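You operate a simulated robot arm through the tools that you are given. There is no shell and no other tool.

You are at the controls of a simulated robot arm. One attempt, no reset.

Task
Fill the basin to about the blue line and wash the funnel.
Fine: turn the plug lever to plugged first, shut the tap, and stand the clean funnel back in the white stand. What is to be rubbed or washed off counts as gone when no trace of it is left.

Only the result counts: the job must be done as asked and must still hold three seconds after the hand-in. Knocking over, shifting, dropping, spilling or breaking anything else fails it.

Robot
A 6-joint arm with a two-finger gripper, fixed in place. Base frame: the origin is on the floor under the middle of its stand, x ahead of it, y to its left, z up. Lengths are in mm, angles in rad, forces in N, time in s.
With the tool pointing down near the work surface it reaches from about 380 to 860 mm from the base axis. Its first joint turns from -2.897 to 2.897 rad. Payload 2.45 kg.
Tool frame: the origin (TCP) lies between the finger pads and is the grasp point; the fingertips stand 20 mm ahead of it; z points along the fingers, y is the line along which they close. The gripper opens to 140 mm; its body begins 168 mm behind the TCP.
Orientation is that of the tool frame in the base frame, as a unit quaternion [w, x, y, z]. With the fingers straight down and closing along the base's y, the tool's x points along the base's -x, its y along +y and its z along -z.

Tools
- The arm moves only by the tool apply_moves. Its argument "rows" is a list of rows, each a list of 7 numbers: the shift along the base's x, y, z in mm, then the turn, a rotation vector about the base's x, y, z in rad, then the finger opening in mm, from 0 to 140. In form: [[dx, dy, dz, rx, ry, rz, claw], ...]. A call has 1 to 20 rows; each row shifts and turns the commanded pose from where the row before left it. Each row takes 0.2 s and may step no farther than 50 mm and 0.15 rad from the row before; otherwise, or with a gripper value out of range, the whole call is refused. Where a pose cannot be reached the arm comes as near as it can. A force on the tool above 40 N (or 10 N above the force at the start of the call, whichever is more), or a blocked arm, ends the call early, and 0.2 s more pass. Each finger travels about 45 mm/s and halts on what it meets, pressing with about 33 N; the grip force reading is that of the motor and also rises with nothing between the fingers. The clock runs only during rows and for 0.2 s after the last one: add rows that do not move to give the fingers time. It gives the time, the measured TCP pose, the force on the tool (base axes), the opening and the grip force at its end, in the units of the frame above (readings bear some noise), with the torque about the TCP (base axes, N m) and any sound that the robot's microphone picked up.
- Cameras (640 x 400 px; columns grow to the right, rows downward): "scene" is fixed at [49.8, -652.5, 1479.1]; the picture's right is [0.72, -0.70, 0.00], its down [-0.23, -0.24, -0.94] and it looks along [0.66, 0.67, -0.34] (base axes); focal length 310 px, centre (320, 200). "wrist" rides on the gripper at [78, 11, -209] in the tool frame; the picture's right is [-0.14, 0.99, 0.00], its down [-0.92, -0.13, -0.37] and it looks along [-0.36, -0.05, 0.93] (tool axes); focal length 280 px, centre (320, 200).
- camera(camera): a new picture of that camera. No time passes.
- raise_lower(by): moves the trunk up (or, below 0, down) by that many mm; the arm rides with it, the base frame stays. It gives what a move gives, with no picture.
- pixel_to_xyz(camera, pixels): for up to 12 pixels [column, row] of the newest picture of that camera ("zoom" is the newest enlarged one), the place [x, y, z] in the base frame of the surface seen there, good to about 3 mm. No time passes.
- inspect(camera, box): a new picture of the part [left, top, right, bottom] of that camera's present view, enlarged. No time passes.
- close_job(): hands the job in; it is judged then, once.

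Open the gripper and draw the arm clear of the work before you hand the job in, unless the task says otherwise.

The tools are called after "Call:" by a JSON object that holds its "method" and its "body". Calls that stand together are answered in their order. apply_moves: Moves the arm, as the interface text tells. Its arguments: {"type":"object","properties":{"rows":{"type":"array","items":{"type":"array","items":{"type":"number"}}}},"required":["rows"]} The other tools are called the same way: raise_lower (by) moves the trunk up or down; camera (camera) takes a picture; pixel_to_xyz (camera, pixels) gives the place of the surface under pixels of a picture; inspect (camera, box) takes an enlarged picture of a part of a camera's view; close_job () hands the job in.

At the start:

```text
clock: 0.0
tool_pos: [505.0, -160.3, 1413.9]
orientation: [0.001, -0.001, 1.0, 0.0]
force: [-0.7, -0.3, 0.0]
ft_torque: [0.04, -0.01, 0.0]
grip_width: 139.8
grasp_force: 0.0
trunk travel left (down, up): [-125.0, 105.0]
```

scene: 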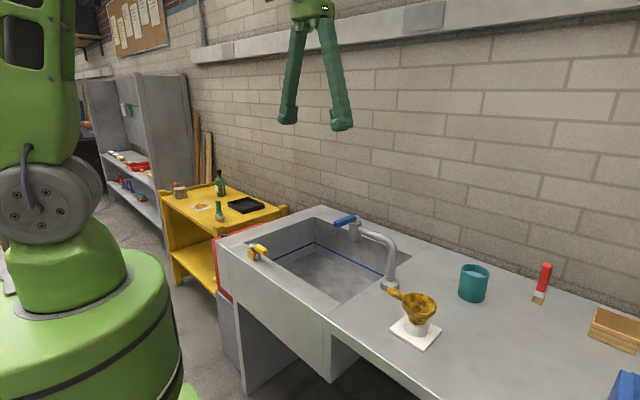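
wrist: 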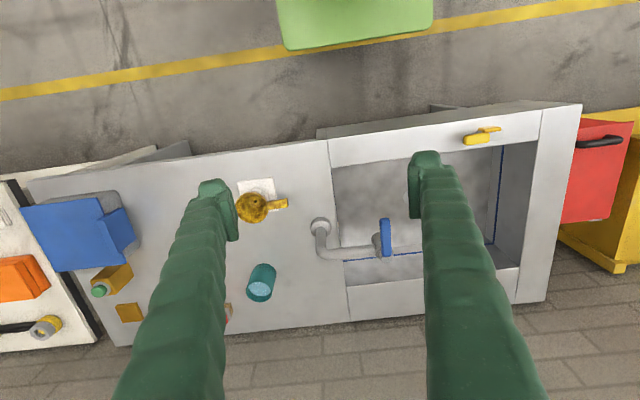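

The scene shows the sink with a yellow lever near (258,252), a blue tap handle near (345,222), and the dirty funnel in a white stand near (418,315). I'll zoom in on these parts first.

Call:
{"method": "inspect", "body": {"camera": "scene", "box": [210, 190, 450, 340]}}

Call:
{"method": "inspect", "body": {"camera": "wrist", "box": [220, 90, 600, 330]}}

Call:
{"method": "inspect", "body": {"camera": "scene", "box": [370, 250, 640, 400]}}

```text
2.67 times, centred on (330, 265) of scene
```

zoom: 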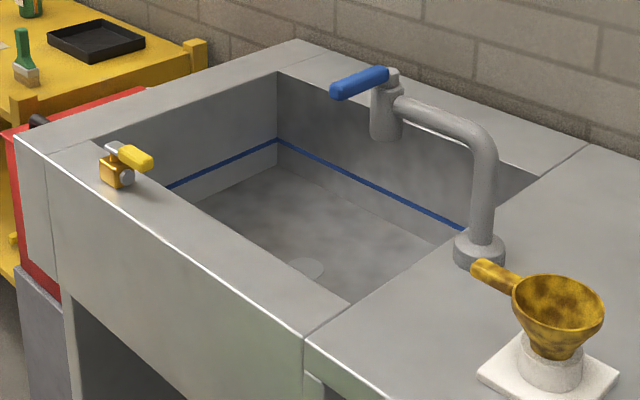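

```text
1.67 times, centred on (410, 210) of wrist
```

zoom: 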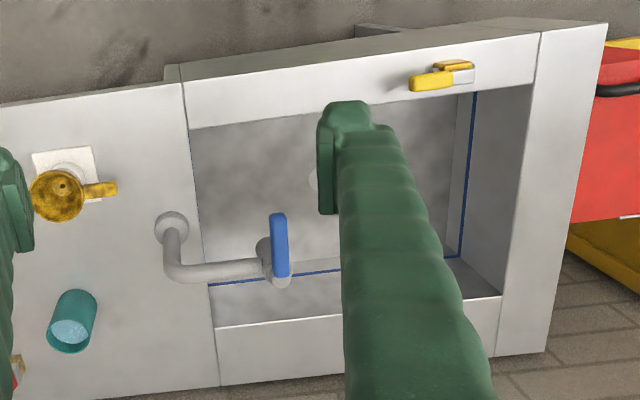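

```text
2.37 times, centred on (505, 325) of scene
```

zoom: 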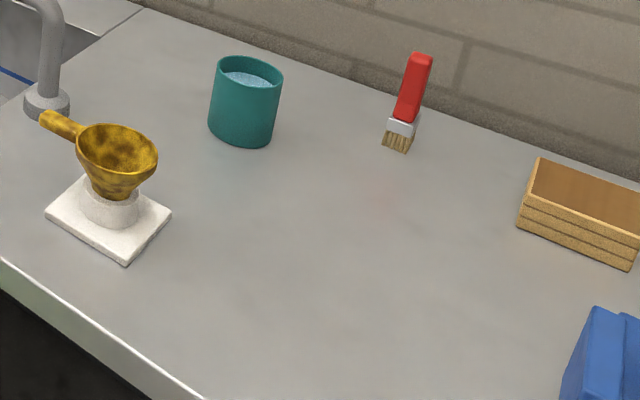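

Now I'll measure the key points: lever, tap handle, spout, funnel, stand and basin line.

Call:
{"method": "inspect", "body": {"camera": "scene", "box": [230, 225, 294, 265]}}

Call:
{"method": "pixel_to_xyz", "body": {"camera": "zoom", "pixels": [[300, 270], [380, 270], [220, 270], [250, 220], [320, 300], [450, 300]]}}

Call:
{"method": "inspect", "body": {"camera": "scene", "box": [320, 205, 416, 265]}}

Call:
{"method": "inspect", "body": {"camera": "scene", "box": [370, 275, 466, 355]}}

```text
10.00 times, centred on (262, 245) of scene
```

zoom: 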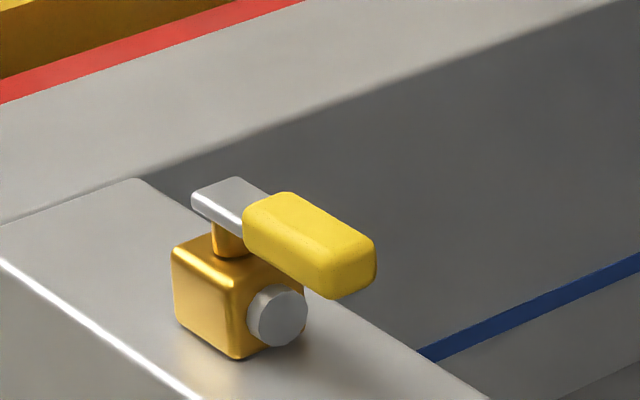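

```text
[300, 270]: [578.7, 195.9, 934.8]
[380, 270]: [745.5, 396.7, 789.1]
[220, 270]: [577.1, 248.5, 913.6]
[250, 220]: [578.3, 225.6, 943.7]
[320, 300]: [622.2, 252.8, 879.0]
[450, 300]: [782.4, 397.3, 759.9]
```

```text
6.67 times, centred on (368, 235) of scene
```

zoom: 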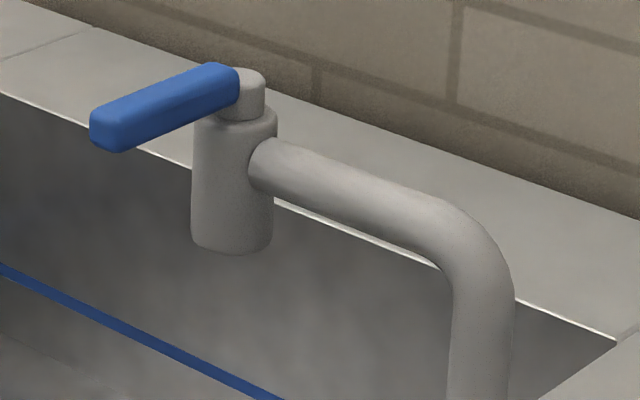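

```text
5.00 times, centred on (418, 315) of scene
```

zoom: 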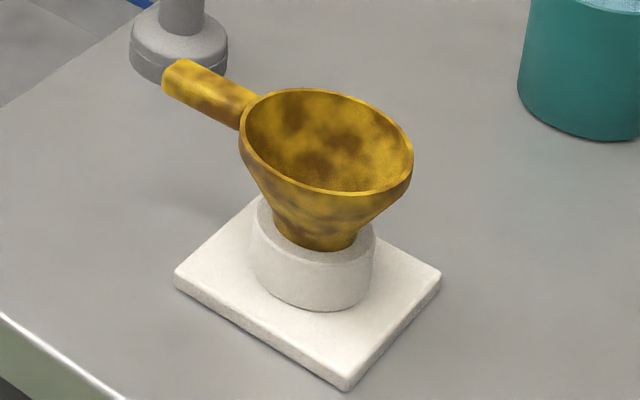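

The funnel is brown-stained yellow with its handle toward upper-left. I'll measure the funnel and stand from this enlarged picture, then the tap.

Call:
{"method": "pixel_to_xyz", "body": {"camera": "zoom", "pixels": [[180, 80], [215, 95], [240, 112], [330, 92], [410, 160], [320, 192], [243, 135], [180, 280], [345, 380], [435, 275], [315, 240], [310, 300]]}}

Call:
{"method": "inspect", "body": {"camera": "scene", "box": [320, 205, 416, 265]}}

Call:
{"method": "pixel_to_xyz", "body": {"camera": "zoom", "pixels": [[105, 115], [150, 100], [200, 78], [230, 75], [250, 80], [235, 150], [230, 240], [300, 165], [440, 220], [480, 300], [480, 380], [110, 135]]}}

Call:
{"method": "pixel_to_xyz", "body": {"camera": "scene", "pixels": [[390, 286], [315, 243], [340, 255], [380, 275], [330, 270], [300, 262], [345, 290], [322, 208], [225, 240], [328, 315], [475, 268], [472, 298]]}}

```text
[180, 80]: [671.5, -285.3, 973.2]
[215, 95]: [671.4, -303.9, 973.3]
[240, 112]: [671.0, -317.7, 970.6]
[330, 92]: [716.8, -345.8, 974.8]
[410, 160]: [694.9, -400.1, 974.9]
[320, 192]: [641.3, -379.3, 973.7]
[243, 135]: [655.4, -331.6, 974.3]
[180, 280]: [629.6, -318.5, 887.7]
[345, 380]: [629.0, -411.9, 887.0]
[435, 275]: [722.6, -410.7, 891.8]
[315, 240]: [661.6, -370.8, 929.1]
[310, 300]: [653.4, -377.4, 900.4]
```

```text
6.67 times, centred on (368, 235) of scene
```

zoom: 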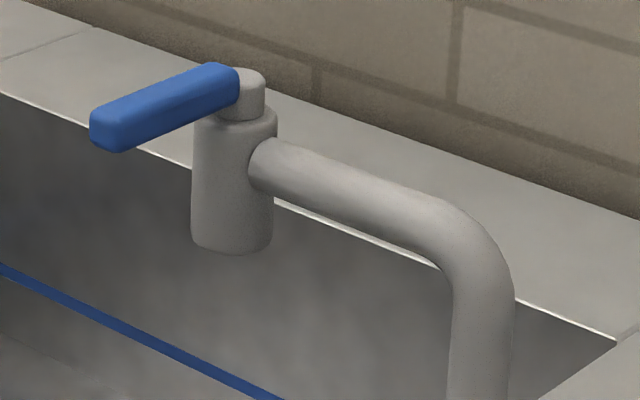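

```text
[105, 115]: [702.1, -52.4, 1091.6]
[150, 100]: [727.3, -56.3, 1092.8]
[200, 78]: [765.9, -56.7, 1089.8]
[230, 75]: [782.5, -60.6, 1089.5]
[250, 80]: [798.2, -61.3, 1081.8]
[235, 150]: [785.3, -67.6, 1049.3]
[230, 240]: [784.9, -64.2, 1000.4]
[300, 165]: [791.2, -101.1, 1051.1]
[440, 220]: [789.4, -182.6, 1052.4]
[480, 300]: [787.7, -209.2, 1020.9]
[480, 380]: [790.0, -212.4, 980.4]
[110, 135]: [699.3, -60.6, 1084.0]
```

```text
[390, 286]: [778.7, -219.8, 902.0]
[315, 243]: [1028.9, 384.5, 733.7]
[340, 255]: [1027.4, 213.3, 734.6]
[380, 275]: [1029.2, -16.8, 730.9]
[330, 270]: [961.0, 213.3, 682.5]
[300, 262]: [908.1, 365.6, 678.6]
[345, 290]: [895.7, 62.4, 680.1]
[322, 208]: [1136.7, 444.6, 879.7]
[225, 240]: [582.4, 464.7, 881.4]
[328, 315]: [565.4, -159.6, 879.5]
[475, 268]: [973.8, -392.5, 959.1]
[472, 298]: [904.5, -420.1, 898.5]
```

The basin floor is at z≈680, the blue line at z≈734 and the counter at z≈880. Next I'm looking closely at the plug lever for labels, from the wrist camera and scene.

Call:
{"method": "inspect", "body": {"camera": "wrist", "box": [440, 105, 540, 165]}}

Call:
{"method": "inspect", "body": {"camera": "wrist", "box": [300, 200, 420, 275]}}

Call:
{"method": "inspect", "body": {"camera": "wrist", "box": [220, 165, 320, 230]}}

```text
6.40 times, centred on (490, 135) of wrist
```

zoom: 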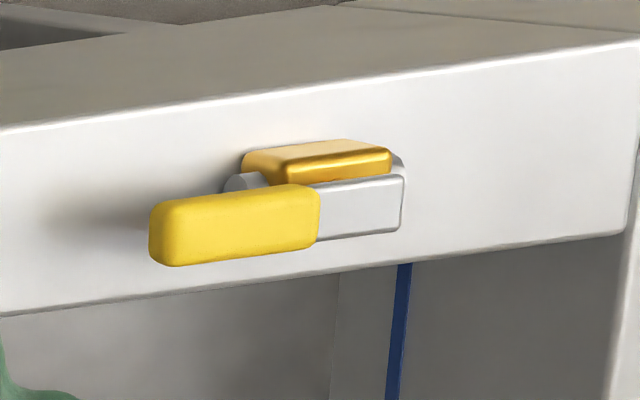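

```text
5.33 times, centred on (360, 238) of wrist
```

zoom: 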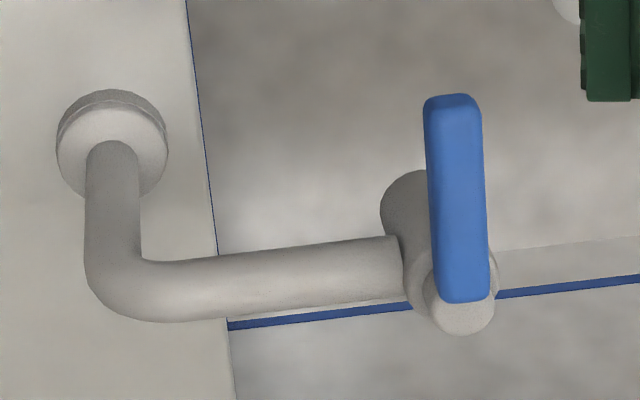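

```text
6.15 times, centred on (270, 198) of wrist
```

zoom: 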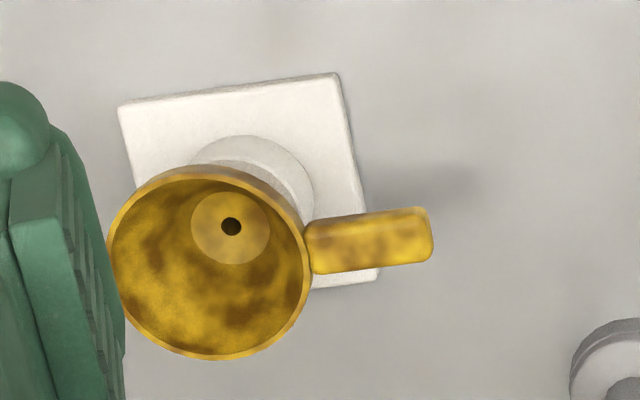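

The lever is parallel to its pipe (along y), so it's open; crosswise should be plugged. Let me measure the exact lever geometry.

Call:
{"method": "inspect", "body": {"camera": "wrist", "box": [440, 105, 540, 165]}}

Call:
{"method": "pixel_to_xyz", "body": {"camera": "zoom", "pixels": [[160, 230], [200, 205], [200, 250], [300, 215], [330, 210], [395, 185], [395, 220], [320, 155], [250, 160], [385, 155], [236, 183], [400, 162]]}}

Call:
{"method": "pixel_to_xyz", "body": {"camera": "zoom", "pixels": [[100, 300], [100, 125], [500, 70], [500, 230], [320, 175]]}}

```text
6.40 times, centred on (490, 135) of wrist
```

zoom: 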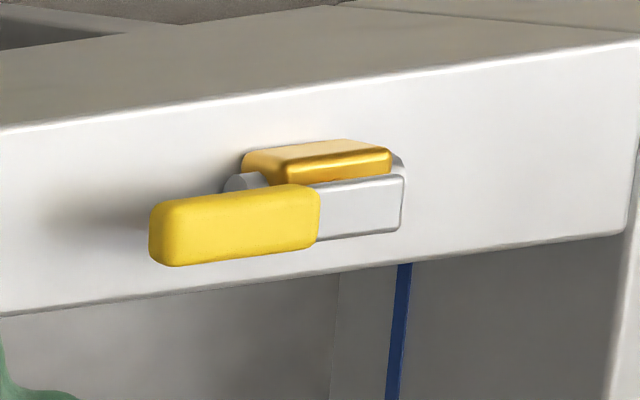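

```text
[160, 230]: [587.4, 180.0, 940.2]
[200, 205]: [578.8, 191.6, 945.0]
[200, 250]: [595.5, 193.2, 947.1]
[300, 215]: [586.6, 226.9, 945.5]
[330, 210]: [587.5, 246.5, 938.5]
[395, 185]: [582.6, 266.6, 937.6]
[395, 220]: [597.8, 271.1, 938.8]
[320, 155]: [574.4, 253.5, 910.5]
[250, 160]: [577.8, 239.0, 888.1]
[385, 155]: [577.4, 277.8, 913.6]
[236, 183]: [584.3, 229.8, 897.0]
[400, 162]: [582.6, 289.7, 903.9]
```

```text
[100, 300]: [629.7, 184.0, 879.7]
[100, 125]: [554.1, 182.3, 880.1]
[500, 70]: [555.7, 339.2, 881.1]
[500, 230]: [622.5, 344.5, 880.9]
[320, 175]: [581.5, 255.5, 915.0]
```

The lever's yellow grip spans y≈180–235 at x≈588, z≈930–946, and it pivots at about (588, 258). I'll close the gripper, move above and beside the lever, then look.

Call:
{"method": "apply_moves", "body": {"rows": [[5, 44.5, -10, 0, 0, 0, 0], [5, 44.5, -20, 0, 0, 0, 0], [5, 44.5, -30, 0, 0, 0, 0], [5, 44.5, -40, 0, 0, 0, 0], [5, 44.5, -40, 0, 0, 0, 0], [5, 44.5, -40, 0, 0, 0, 0], [5, 44.5, -40, 0, 0, 0, 0], [5, 44, -40, 0, 0, 0, 0], [0, 0, -44, 0, 0, 0, 0], [0, 0, -40, 0, 0, 0, 0]]}}

Call:
{"method": "camera", "body": {"camera": "wrist"}}

Call:
{"method": "camera", "body": {"camera": "scene"}}

```text
refused: row 3 steps farther than a row can; nothing moved
```

```text
taken
```

wrist: 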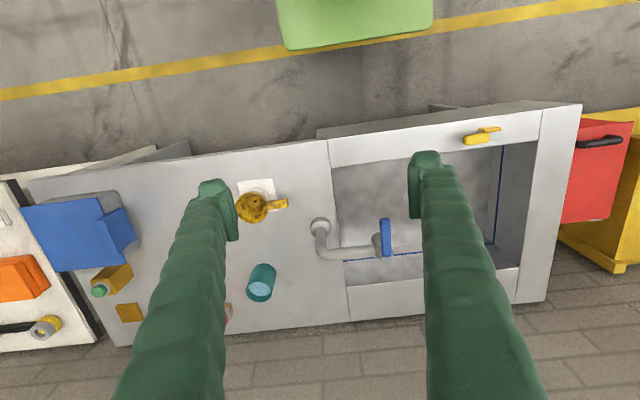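

```text
taken
```

scene: 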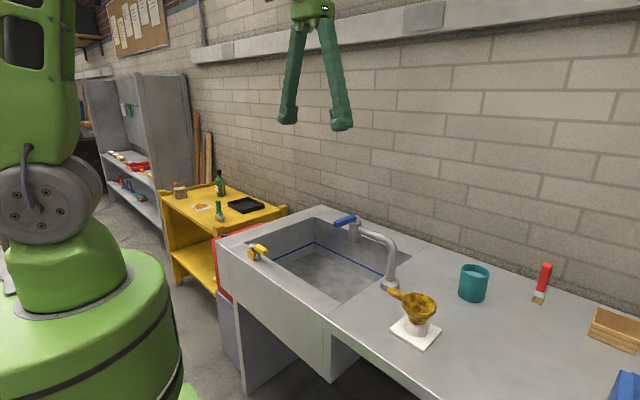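

The combined step was too long (over 50 mm in row 3). I'll use smaller steps to the same spot above and beside the lever.

Call:
{"method": "apply_moves", "body": {"rows": [[4, 35.5, -30, 0, 0, 0, 0], [4, 35.5, -30, 0, 0, 0, 0], [4, 35.5, -30, 0, 0, 0, 0], [4, 35.5, -30, 0, 0, 0, 0], [4, 35.5, -30, 0, 0, 0, 0], [4, 35.5, -30, 0, 0, 0, 0], [4, 35.5, -30, 0, 0, 0, 0], [4, 35.5, -30, 0, 0, 0, 0], [4, 35.5, -30, 0, 0, 0, 0], [4, 35.5, -30, 0, 0, 0, 0], [0, 0, -24, 0, 0, 0, 0], [0, 0, 0, 0, 0, 0, 0]]}}

Call:
{"method": "camera", "body": {"camera": "wrist"}}

Call:
{"method": "camera", "body": {"camera": "scene"}}

```text
clock: 2.6
tool_pos: [545.2, 195.6, 1089.0]
orientation: [-0.001, 0.0, 1.0, 0.0]
force: [0.1, 0.3, -0.4]
ft_torque: [0.0, -0.03, -0.02]
grip_width: 0.0
grasp_force: 29.5
trunk travel left (down, up): [-125.0, 105.0]
```

```text
taken
```

wrist: 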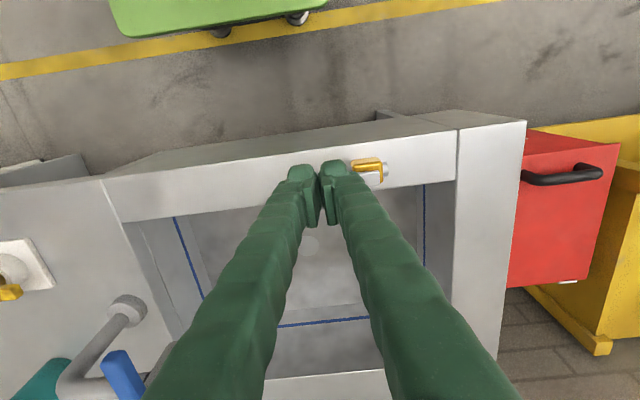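

```text
taken
```

scene: 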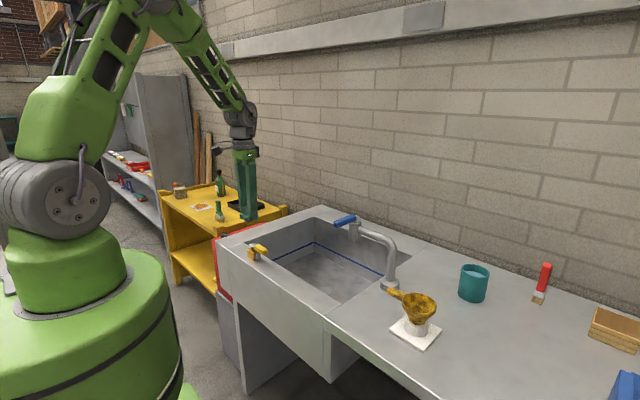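

Fingers are closed beside and above the lever. I'll check the fingertip thickness, to know how far from the lever to descend.

Call:
{"method": "inspect", "body": {"camera": "scene", "box": [200, 140, 296, 270]}}

Call:
{"method": "inspect", "body": {"camera": "wrist", "box": [270, 140, 400, 230]}}

Call:
{"method": "pixel_to_xyz", "body": {"camera": "zoom", "pixels": [[100, 140], [200, 150], [230, 150], [330, 120], [300, 110], [180, 120], [420, 120], [520, 110], [550, 140]]}}

```text
3.08 times, centred on (248, 205) of scene
```

zoom: 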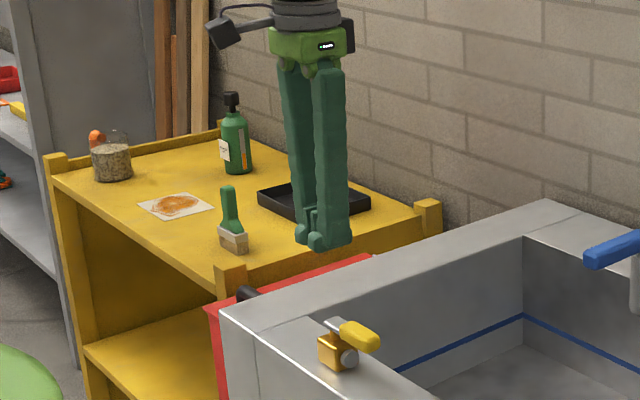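

```text
4.44 times, centred on (335, 185) of wrist
```

zoom: 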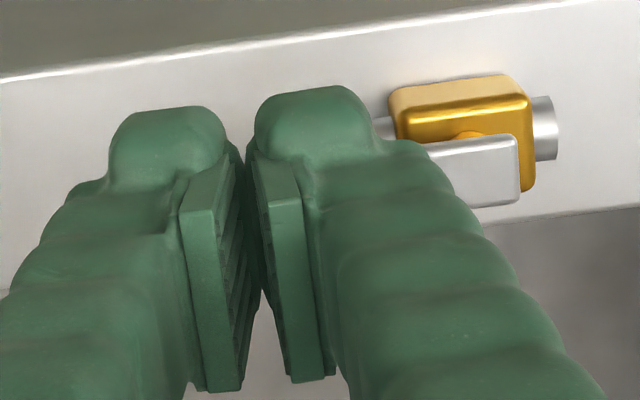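

```text
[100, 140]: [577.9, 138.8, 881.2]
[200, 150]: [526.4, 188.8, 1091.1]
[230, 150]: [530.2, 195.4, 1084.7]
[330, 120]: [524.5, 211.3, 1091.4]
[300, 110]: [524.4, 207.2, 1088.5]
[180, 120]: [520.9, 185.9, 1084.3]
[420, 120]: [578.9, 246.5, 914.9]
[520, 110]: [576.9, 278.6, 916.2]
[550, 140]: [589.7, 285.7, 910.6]
```

Fingers are about ±24 mm in x about the TCP, so I back off to x≈533 and descend to tips at z≈925, next to the lever grip.

Call:
{"method": "apply_moves", "body": {"rows": [[-12, 0, -30, 0, 0, 0, 0], [0, 0, -40, 0, 0, 0, 0], [0, 0, -40, 0, 0, 0, 0], [0, 0, -34, 0, 0, 0, 0]]}}

Call:
{"method": "inspect", "body": {"camera": "scene", "box": [210, 170, 306, 290]}}

```text
clock: 3.6
tool_pos: [535.8, 194.9, 943.7]
orientation: [-0.001, -0.001, 1.0, 0.0]
force: [1.2, 0.3, -0.7]
ft_torque: [-0.03, 0.04, 0.0]
grip_width: 0.0
grasp_force: 29.6
trunk travel left (down, up): [-125.0, 105.0]
```

```text
3.33 times, centred on (258, 230) of scene
```

zoom: 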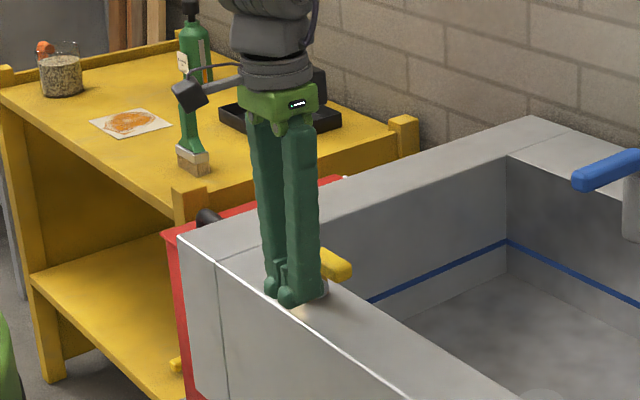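

The fingers stand next to the lever at z 944 with no contact. Now I push gently toward +x, watching the force.

Call:
{"method": "apply_moves", "body": {"rows": [[6, 0, 0, 0, 0, 0, 0], [6, 0, 0, 0, 0, 0, 0], [6, 0, 0, 0, 0, 0, 0], [6, 0, 0, 0, 0, 0, 0]]}}

Call:
{"method": "inspect", "body": {"camera": "scene", "box": [210, 170, 306, 290]}}

```text
clock: 4.6
tool_pos: [557.4, 192.7, 943.9]
orientation: [-0.001, 0.0, 1.0, -0.001]
force: [-1.3, 0.7, 0.5]
ft_torque: [0.05, -0.02, 0.03]
grip_width: 6.0
grasp_force: 29.1
trunk travel left (down, up): [-125.0, 105.0]
```

```text
3.33 times, centred on (258, 230) of scene
```

zoom: 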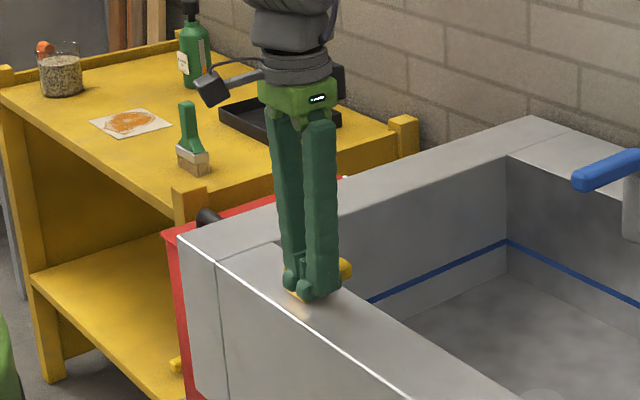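

The grip width reads 6 mm, so something nudged a finger. I'll look from the wrist camera.

Call:
{"method": "camera", "body": {"camera": "wrist"}}

Call:
{"method": "inspect", "body": {"camera": "wrist", "box": [260, 120, 420, 230]}}

```text
taken
```

wrist: 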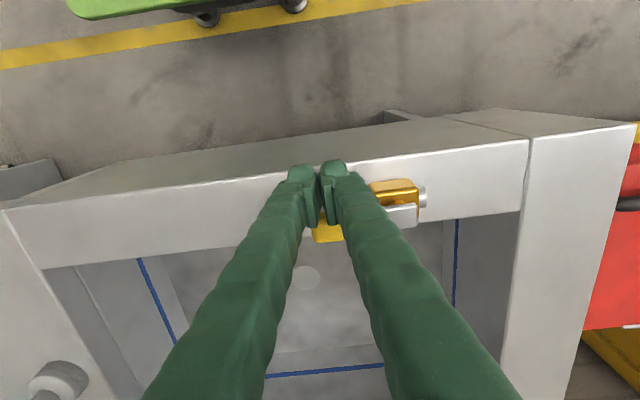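

```text
3.64 times, centred on (340, 175) of wrist
```

zoom: 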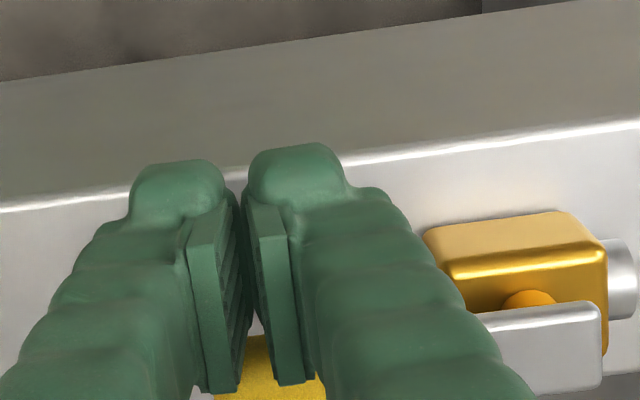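

The lever end is in contact behind the finger; force is still low. I keep pushing +x in small steps.

Call:
{"method": "apply_moves", "body": {"rows": [[6, 0, 0, 0, 0, 0, 0], [6, 0, 0, 0, 0, 0, 0], [6, -1, 0, 0, 0, 0, 0]]}}

Call:
{"method": "inspect", "body": {"camera": "wrist", "box": [260, 120, 460, 260]}}

Call:
{"method": "inspect", "body": {"camera": "scene", "box": [210, 170, 306, 290]}}

```text
clock: 5.3
tool_pos: [558.4, 190.9, 943.4]
orientation: [-0.011, -0.001, 1.0, -0.004]
force: [-16.2, 4.3, 7.0]
ft_torque: [-0.11, 0.04, 0.12]
grip_width: 6.1
grasp_force: 29.2
trunk travel left (down, up): [-125.0, 105.0]
stopped in row 3: the force on the tool passed its limit at 46 N (the readings are from after the stop); the commanded pose is now the measured one
```

```text
2.86 times, centred on (360, 190) of wrist
```

zoom: 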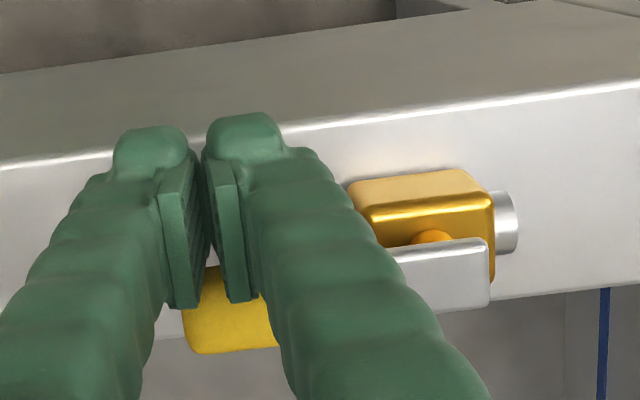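

```text
3.33 times, centred on (258, 230) of scene
```

zoom: 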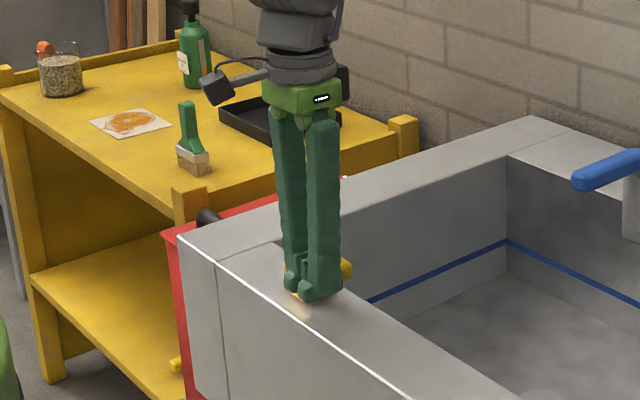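

Pushing +x is blocked (46 N), so the lever must turn the other way (toward −x). I back off, lift over it and come down on its basin side.

Call:
{"method": "apply_moves", "body": {"rows": [[-10, 0, 0, 0, 0, 0, 0], [-10, 0, 20, 0, 0, 0, 0], [0, 0, 45, 0, 0, 0, 0], [0, 0, 20, 0, 0, 0, 0], [45, 3, 0, 0, 0, 0, 0], [45, 0, 0, 0, 0, 0, 0], [25, 0, 0, 0, 0, 0, 0], [0, 0, -40, 0, 0, 0, 0], [0, 0, -45, 0, 0, 0, 0]]}}

Call:
{"method": "inspect", "body": {"camera": "wrist", "box": [240, 100, 460, 260]}}

Call:
{"method": "inspect", "body": {"camera": "scene", "box": [210, 170, 306, 290]}}

```text
clock: 7.3
tool_pos: [659.9, 197.6, 943.4]
orientation: [-0.008, -0.001, 1.0, -0.003]
force: [0.3, -0.5, -0.6]
ft_torque: [-0.02, 0.01, -0.06]
grip_width: 0.0
grasp_force: 29.1
trunk travel left (down, up): [-125.0, 105.0]
```

```text
2.50 times, centred on (350, 180) of wrist
```

zoom: 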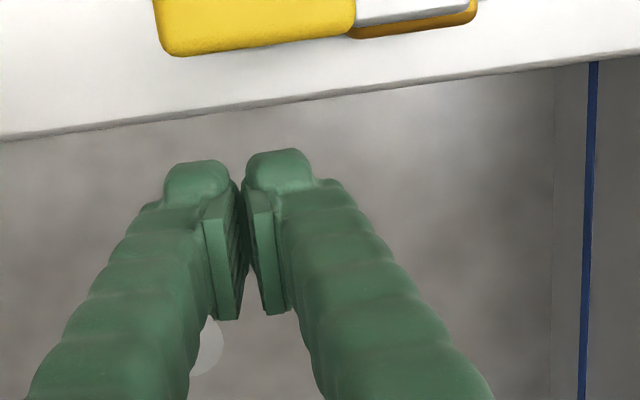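

```text
3.33 times, centred on (258, 230) of scene
```

zoom: 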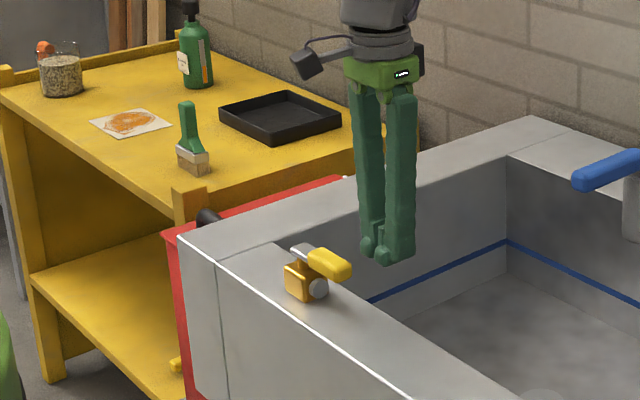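

The lever is now on the −x side of the fingers. I push along an arc toward −x, then +y around the pivot.

Call:
{"method": "apply_moves", "body": {"rows": [[-18, 0, 0, 0, 0, 0, 0], [-16, 0, 0, 0, 0, 0, 0], [-8, -3, 0, 0, 0, 0, 0], [-8, -3, 0, 0, 0, 0, 0], [-8, -3, 0, 0, 0, 0, 0], [-8, -2, 0, 0, 0, 0, 0], [-8, -2, 0, 0, 0, 0, 0]]}}

Call:
{"method": "inspect", "body": {"camera": "scene", "box": [210, 170, 306, 290]}}

Call:
{"method": "inspect", "body": {"camera": "wrist", "box": [240, 100, 460, 260]}}

```text
clock: 8.9
tool_pos: [583.2, 182.4, 943.1]
orientation: [-0.008, -0.001, 1.0, -0.003]
force: [0.4, -0.5, 0.4]
ft_torque: [0.02, -0.01, -0.01]
grip_width: 0.0
grasp_force: 28.7
trunk travel left (down, up): [-125.0, 105.0]
```

```text
3.33 times, centred on (258, 230) of scene
```

zoom: 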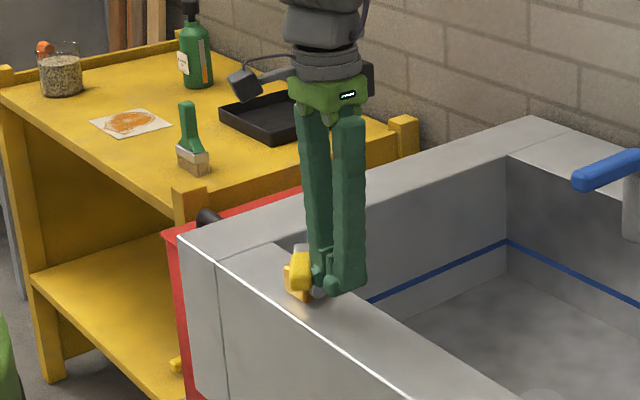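

```text
2.50 times, centred on (350, 180) of wrist
```

zoom: 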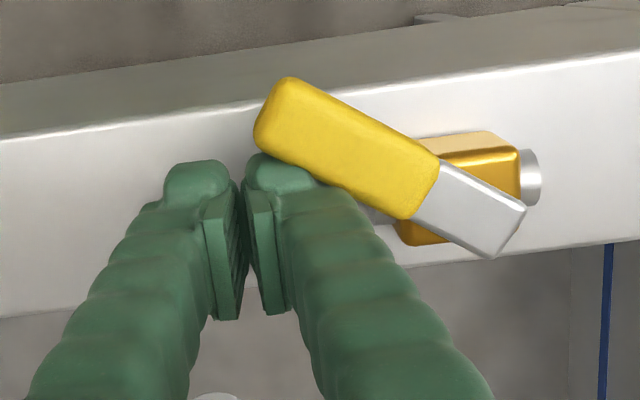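

The lever is turning freely (about 35–40° so far). I continue along the arc toward −x and +y to bring it crosswise.

Call:
{"method": "apply_moves", "body": {"rows": [[-8, 2, 0, 0, 0, 0, 0], [-8, 5, 0, 0, 0, 0, 0], [-6, 8, 0, 0, 0, 0, 0], [-4, 8, 0, 0, 0, 0, 0], [-2, 8, 0, 0, 0, 0, 0]]}}

Call:
{"method": "inspect", "body": {"camera": "wrist", "box": [240, 100, 460, 260]}}

Call:
{"method": "inspect", "body": {"camera": "scene", "box": [210, 170, 306, 290]}}

```text
clock: 10.1
tool_pos: [553.7, 214.7, 943.5]
orientation: [-0.007, 0.0, 1.0, -0.003]
force: [0.0, -0.8, 0.1]
ft_torque: [0.02, 0.0, 0.01]
grip_width: 0.0
grasp_force: 29.2
trunk travel left (down, up): [-125.0, 105.0]
```

```text
2.50 times, centred on (350, 180) of wrist
```

zoom: 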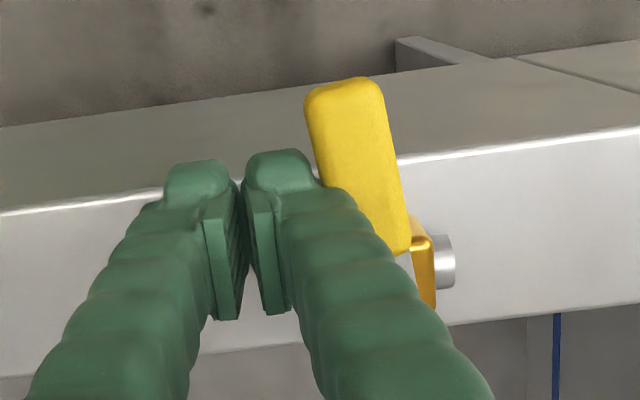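

```text
3.33 times, centred on (258, 230) of scene
```

zoom: 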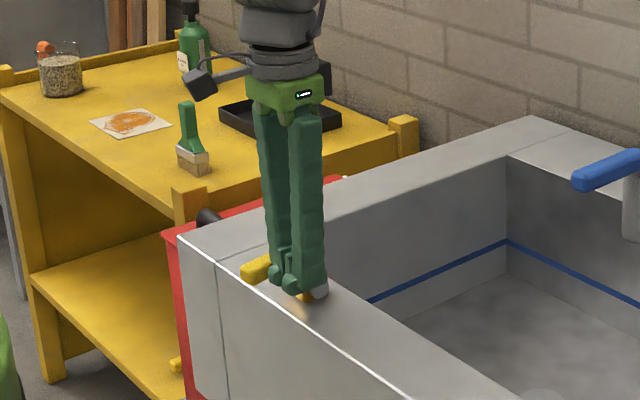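

The lever is nearly crosswise. I push a bit further in +y until it meets its stop.

Call:
{"method": "apply_moves", "body": {"rows": [[-2, 5, 0, 0, 0, 0, 0], [0, 4, 0, 0, 0, 0, 0], [0, 3, 0, 0, 0, 0, 0], [0, 3, 0, 0, 0, 0, 0], [0, 3, 0, 0, 0, 0, 0]]}}

Call:
{"method": "inspect", "body": {"camera": "wrist", "box": [240, 100, 460, 260]}}

```text
clock: 11.2
tool_pos: [551.5, 222.4, 943.4]
orientation: [-0.01, 0.0, 1.0, -0.005]
force: [4.3, -20.1, 7.7]
ft_torque: [0.25, -0.04, -0.24]
grip_width: 0.0
grasp_force: 29.7
trunk travel left (down, up): [-125.0, 105.0]
stopped in row 5: the force on the tool passed its limit at 44 N (the readings are from after the stop); the commanded pose is now the measured one
```

```text
2.50 times, centred on (350, 180) of wrist
```

zoom: 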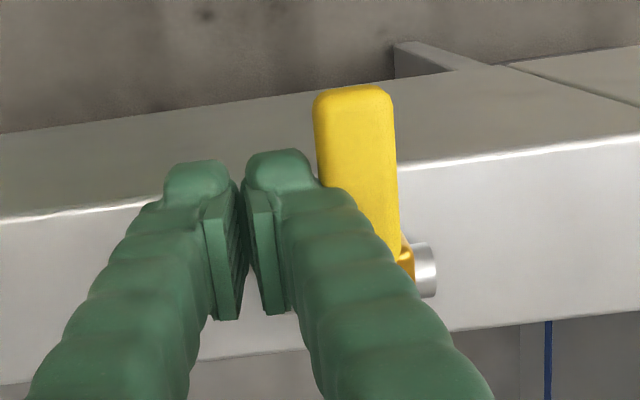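

The lever has met its stop crosswise, so it is plugged. I back off, rise and move over toward the tap to view its handle.

Call:
{"method": "apply_moves", "body": {"rows": [[0, -15, 0, 0, 0, 0, 0], [0, -10, 20, 0, 0, 0, 0], [0, 0, 45, 0, 0, 0, 0], [0, 0, 45, 0, 0, 0, 0], [0, 0, 45, 0, 0, 0, 0], [0, 0, 45, 0, 0, 0, 0], [0, 0, 45, 0, 0, 0, 0], [0, -45, 10, 0, 0, 0, 0], [0, -45, 0, 0, 0, 0, 0], [20, -40, 0, 0, 0, 0, 0], [20, -40, 0, 0, 0, 0, 0], [20, -40, 0, 0, 0, 0, 0]]}}

Call:
{"method": "camera", "body": {"camera": "wrist"}}

Call:
{"method": "inspect", "body": {"camera": "scene", "box": [210, 190, 450, 340]}}

```text
clock: 13.8
tool_pos: [609.6, -7.5, 1198.4]
orientation: [-0.011, 0.0, 1.0, -0.004]
force: [-0.9, -0.4, 0.1]
ft_torque: [0.03, -0.03, -0.01]
grip_width: 0.0
grasp_force: 29.6
trunk travel left (down, up): [-125.0, 105.0]
```

```text
taken
```

wrist: 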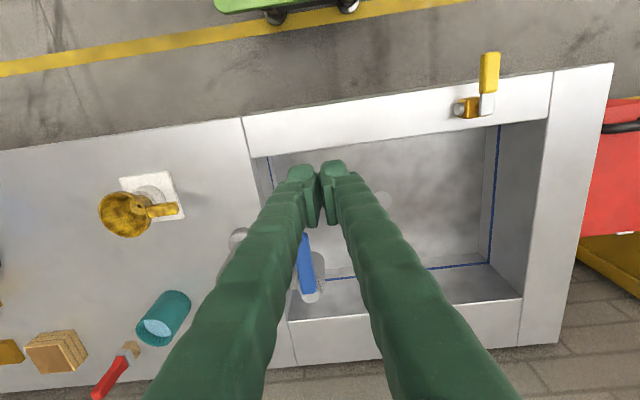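

```text
2.67 times, centred on (330, 265) of scene
```

zoom: 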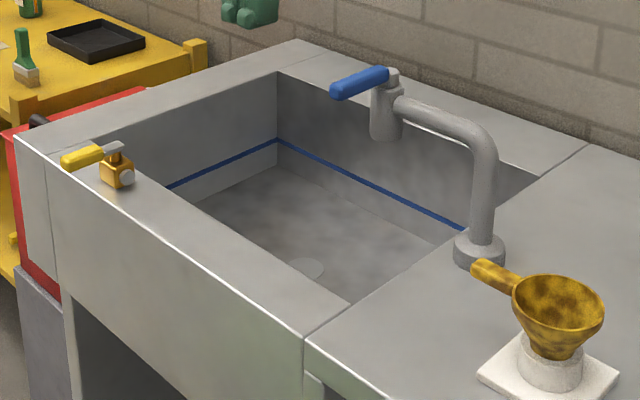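

Lever is now crosswise. Next I open the fingers to 70 mm and line up above the tap's blue handle (x≈715, y≈-56), then check the view.

Call:
{"method": "apply_moves", "body": {"rows": [[35, -16, 0, 0, 0, 0, 70], [35, -16, 0, 0, 0, 0, 70], [35, -16, 0, 0, 0, 0, 70], [0, 0, -20, 0, 0, 0, 70]]}}

Call:
{"method": "camera", "body": {"camera": "wrist"}}

Call:
{"method": "inspect", "body": {"camera": "wrist", "box": [220, 150, 420, 275]}}

Call:
{"method": "inspect", "body": {"camera": "scene", "box": [300, 120, 420, 260]}}

```text
clock: 14.8
tool_pos: [715.0, -58.8, 1177.6]
orientation: [-0.012, 0.0, 1.0, -0.004]
force: [0.4, 0.1, -0.7]
ft_torque: [0.03, 0.02, -0.01]
grip_width: 70.0
grasp_force: 0.1
trunk travel left (down, up): [-125.0, 105.0]
```

```text
taken
```

wrist: 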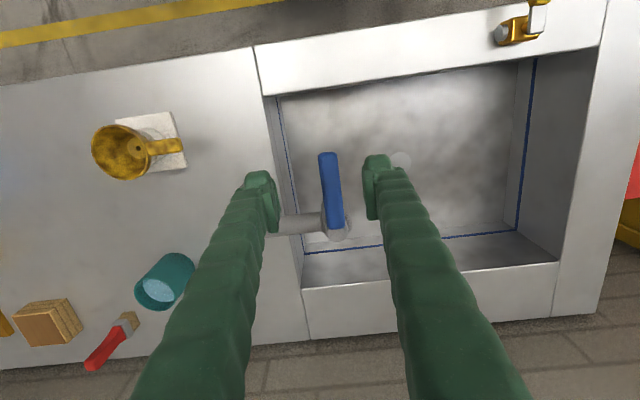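

```text
3.20 times, centred on (320, 212) of wrist
```

zoom: 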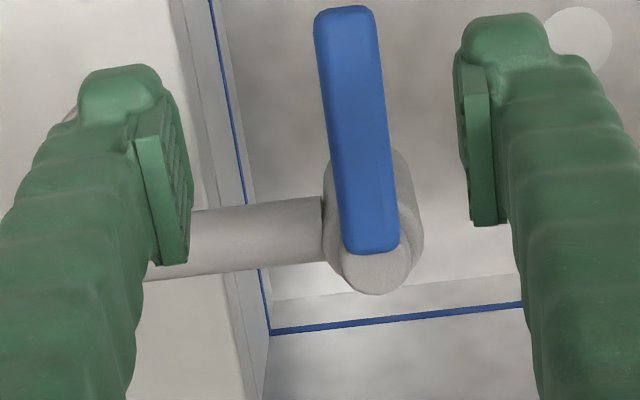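

```text
2.86 times, centred on (360, 190) of scene
```

zoom: 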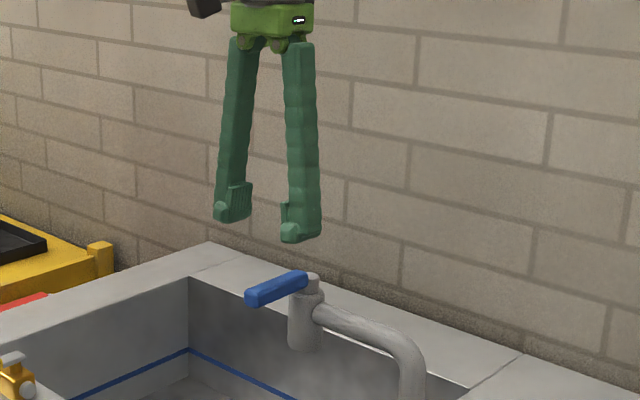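

The blue handle sits between the fingers at (330,190). I measure its exact spot before descending.

Call:
{"method": "inspect", "body": {"camera": "wrist", "box": [220, 150, 420, 275]}}

Call:
{"method": "pixel_to_xyz", "body": {"camera": "zoom", "pixels": [[345, 12], [318, 60], [385, 60], [350, 130], [335, 200], [395, 200], [370, 245], [375, 280], [345, 265], [405, 265], [270, 225], [340, 180]]}}

```text
3.20 times, centred on (320, 212) of wrist
```

zoom: 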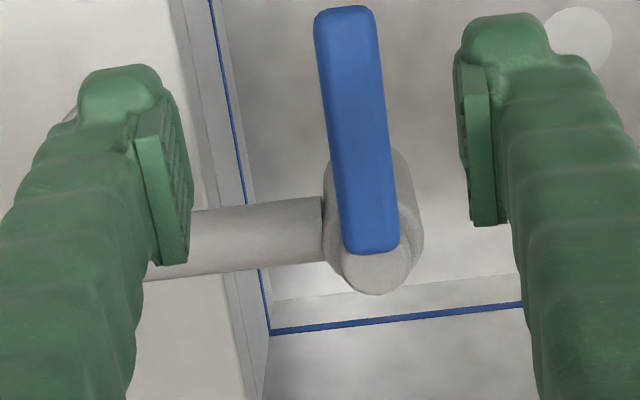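

```text
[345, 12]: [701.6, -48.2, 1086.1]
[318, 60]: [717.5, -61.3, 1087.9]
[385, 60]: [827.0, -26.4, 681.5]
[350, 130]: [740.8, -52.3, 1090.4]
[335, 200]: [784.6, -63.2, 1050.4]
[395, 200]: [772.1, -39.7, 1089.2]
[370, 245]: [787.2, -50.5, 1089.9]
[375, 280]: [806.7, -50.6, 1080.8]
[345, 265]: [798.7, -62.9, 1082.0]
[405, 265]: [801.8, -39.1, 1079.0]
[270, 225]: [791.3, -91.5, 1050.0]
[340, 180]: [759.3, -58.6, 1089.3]
```

Handle centre is y≈-50, pivot about (793,-51). I centre on it and lower so the fingers straddle the handle.

Call:
{"method": "apply_moves", "body": {"rows": [[0, 8, -25, 0, 0, 0, 70], [0, 0, -30, 0, 0, 0, 70], [0, 0, -30, 0, 0, 0, 70]]}}

Call:
{"method": "inspect", "body": {"camera": "scene", "box": [300, 120, 420, 260]}}

Call:
{"method": "inspect", "body": {"camera": "wrist", "box": [220, 150, 420, 275]}}

```text
clock: 15.6
tool_pos: [716.0, -49.5, 1092.7]
orientation: [-0.011, 0.0, 1.0, -0.004]
force: [1.4, -0.3, -0.6]
ft_torque: [0.03, 0.01, -0.02]
grip_width: 70.3
grasp_force: 0.1
trunk travel left (down, up): [-125.0, 105.0]
```

```text
2.86 times, centred on (360, 190) of scene
```

zoom: 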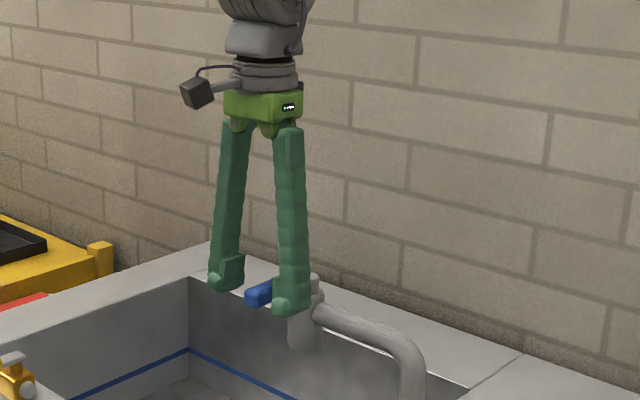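

```text
3.20 times, centred on (320, 212) of wrist
```

zoom: 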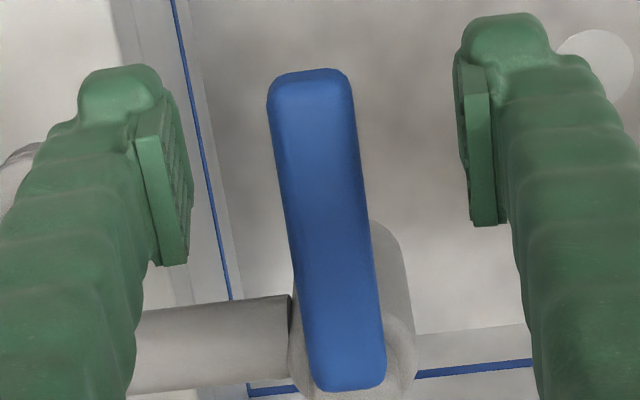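

The fingers straddle the handle. I narrow to 40 mm and gently push toward −y to test which way the tap opens.

Call:
{"method": "apply_moves", "body": {"rows": [[0, 0, 0, 0, 0, 0, 40], [0, 0, 0, 0, 0, 0, 40], [0, -6, 0, 0, 0, 0, 40], [0, -6, 0, 0, 0, 0, 40], [0, -6, 0, 0, 0, 0, 40], [0, -5, 0, 0, 0, 0, 40]]}}

Call:
{"method": "inspect", "body": {"camera": "wrist", "box": [220, 150, 420, 275]}}

Call:
{"method": "inspect", "body": {"camera": "scene", "box": [210, 190, 450, 340]}}

```text
clock: 17.0
tool_pos: [715.0, -68.0, 1091.6]
orientation: [-0.012, 0.0, 1.0, -0.005]
force: [-3.1, 24.3, -4.8]
ft_torque: [0.16, 0.1, 0.27]
grip_width: 55.7
grasp_force: 12.5
trunk travel left (down, up): [-125.0, 105.0]
```

```text
3.20 times, centred on (320, 212) of wrist
```

zoom: 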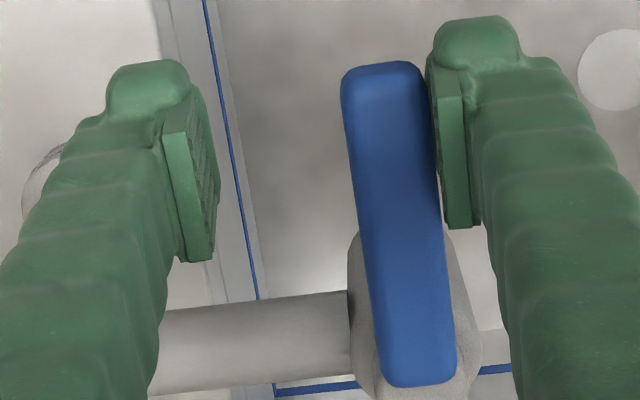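

```text
2.67 times, centred on (330, 265) of scene
```

zoom: 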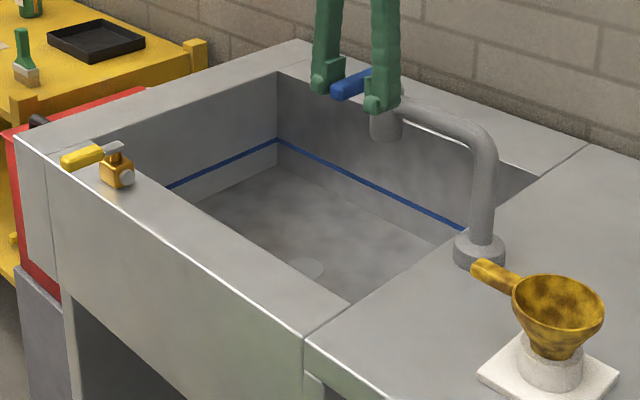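

Pushing −y meets a stop (24 N, handle unmoved). I reverse and push toward +y instead.

Call:
{"method": "apply_moves", "body": {"rows": [[0, 12, 0, 0, 0, 0, 40], [0, 11, 0, 0, 0, 0, 40], [0, 8, 0, 0, 0, 0, 40], [0, 6, 0, 0, 0, 0, 40], [0, 6, 0, 0, 0, 0, 40]]}}

Call:
{"method": "inspect", "body": {"camera": "wrist", "box": [220, 150, 420, 275]}}

Call:
{"method": "inspect", "body": {"camera": "scene", "box": [210, 190, 450, 340]}}

```text
clock: 18.2
tool_pos: [716.2, -30.0, 1092.4]
orientation: [-0.011, 0.0, 1.0, -0.006]
force: [-1.0, -0.7, 0.6]
ft_torque: [0.0, 0.01, -0.02]
grip_width: 40.0
grasp_force: 0.4
trunk travel left (down, up): [-125.0, 105.0]
```

```text
3.20 times, centred on (320, 212) of wrist
```

zoom: 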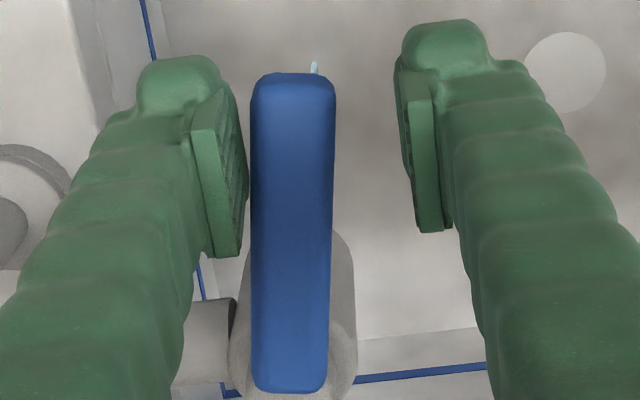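

```text
2.67 times, centred on (330, 265) of scene
```

zoom: 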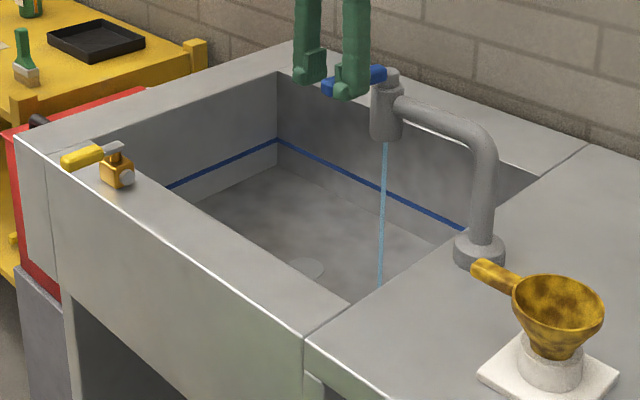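

Water is flowing from the spout in a thin stream, so +y opens it. I turn the handle further along its arc for more flow.

Call:
{"method": "apply_moves", "body": {"rows": [[4, 11.2, 0, 0, 0, -0.15, 40], [5.6, 10.5, 0, 0, 0, -0.15, 40], [7.1, 9.6, 0, 0, 0, -0.15, 40], [8.5, 8.4, 0, 0, 0, -0.15, 40]]}}

Call:
{"method": "inspect", "body": {"camera": "wrist", "box": [220, 150, 420, 275]}}

Call:
{"method": "inspect", "body": {"camera": "scene", "box": [210, 190, 450, 340]}}

```text
clock: 19.2
tool_pos: [742.6, 11.0, 1093.6]
orientation: [-0.012, 0.297, 0.955, -0.001]
force: [-0.4, -0.5, -0.1]
ft_torque: [-0.02, 0.0, 0.03]
grip_width: 40.2
grasp_force: 0.0
trunk travel left (down, up): [-125.0, 105.0]
```

```text
3.20 times, centred on (320, 212) of wrist
```

zoom: 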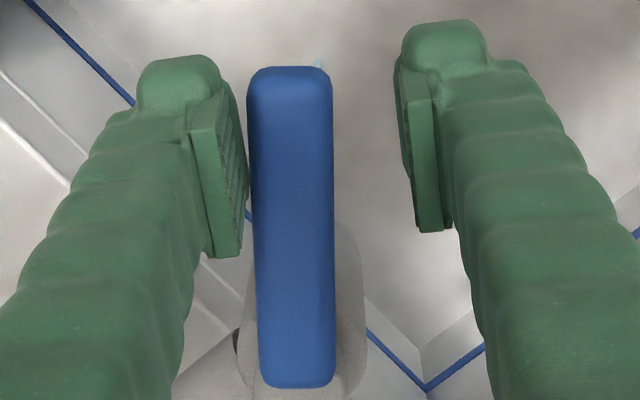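

```text
2.67 times, centred on (330, 265) of scene
```

zoom: 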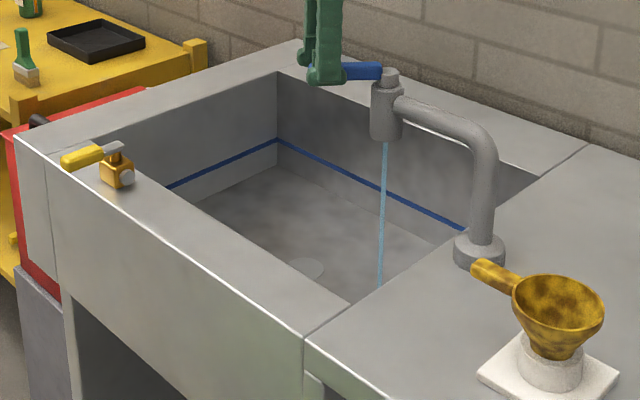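

The stream is running. I hold still for 4 s and then check the level rise in the basin.

Call:
{"method": "apply_moves", "body": {"rows": [[0, 0, 0, 0, 0, 0, 40], [0, 0, 0, 0, 0, 0, 40], [0, 0, 0, 0, 0, 0, 40], [0, 0, 0, 0, 0, 0, 40], [0, 0, 0, 0, 0, 0, 40], [0, 0, 0, 0, 0, 0, 40], [0, 0, 0, 0, 0, 0, 40], [0, 0, 0, 0, 0, 0, 40], [0, 0, 0, 0, 0, 0, 40], [0, 0, 0, 0, 0, 0, 40], [0, 0, 0, 0, 0, 0, 40], [0, 0, 0, 0, 0, 0, 40], [0, 0, 0, 0, 0, 0, 40], [0, 0, 0, 0, 0, 0, 40], [0, 0, 0, 0, 0, 0, 40], [0, 0, 0, 0, 0, 0, 40], [0, 0, 0, 0, 0, 0, 40], [0, 0, 0, 0, 0, 0, 40], [0, 0, 0, 0, 0, 0, 40], [0, 0, 0, 0, 0, 0, 40]]}}

Call:
{"method": "inspect", "body": {"camera": "scene", "box": [210, 190, 450, 340]}}

Call:
{"method": "pixel_to_xyz", "body": {"camera": "zoom", "pixels": [[280, 200], [300, 230], [350, 240], [320, 290], [250, 220], [400, 250], [384, 200], [280, 143], [230, 163], [350, 177]]}}

```text
clock: 23.4
tool_pos: [741.5, 10.7, 1092.5]
orientation: [-0.011, 0.296, 0.955, -0.002]
force: [-0.3, 0.2, 0.2]
ft_torque: [-0.02, 0.01, 0.03]
grip_width: 40.2
grasp_force: 0.1
trunk travel left (down, up): [-125.0, 105.0]
```

```text
2.67 times, centred on (330, 265) of scene
```

zoom: 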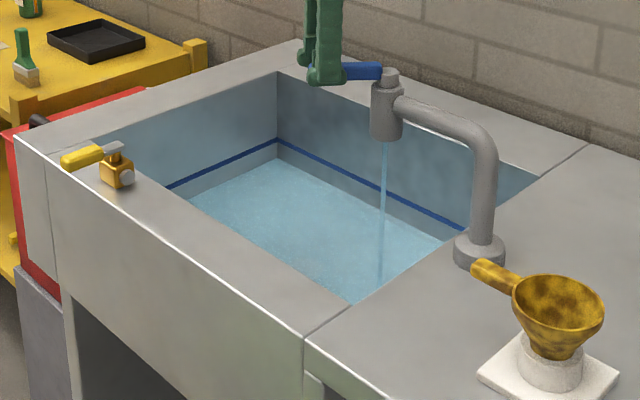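

```text
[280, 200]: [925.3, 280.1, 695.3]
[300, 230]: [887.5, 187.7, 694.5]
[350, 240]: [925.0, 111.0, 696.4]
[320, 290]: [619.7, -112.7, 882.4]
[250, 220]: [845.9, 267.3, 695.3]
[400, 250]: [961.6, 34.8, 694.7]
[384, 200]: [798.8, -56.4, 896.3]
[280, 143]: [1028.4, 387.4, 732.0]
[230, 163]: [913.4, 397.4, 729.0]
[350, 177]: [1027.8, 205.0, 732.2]
```

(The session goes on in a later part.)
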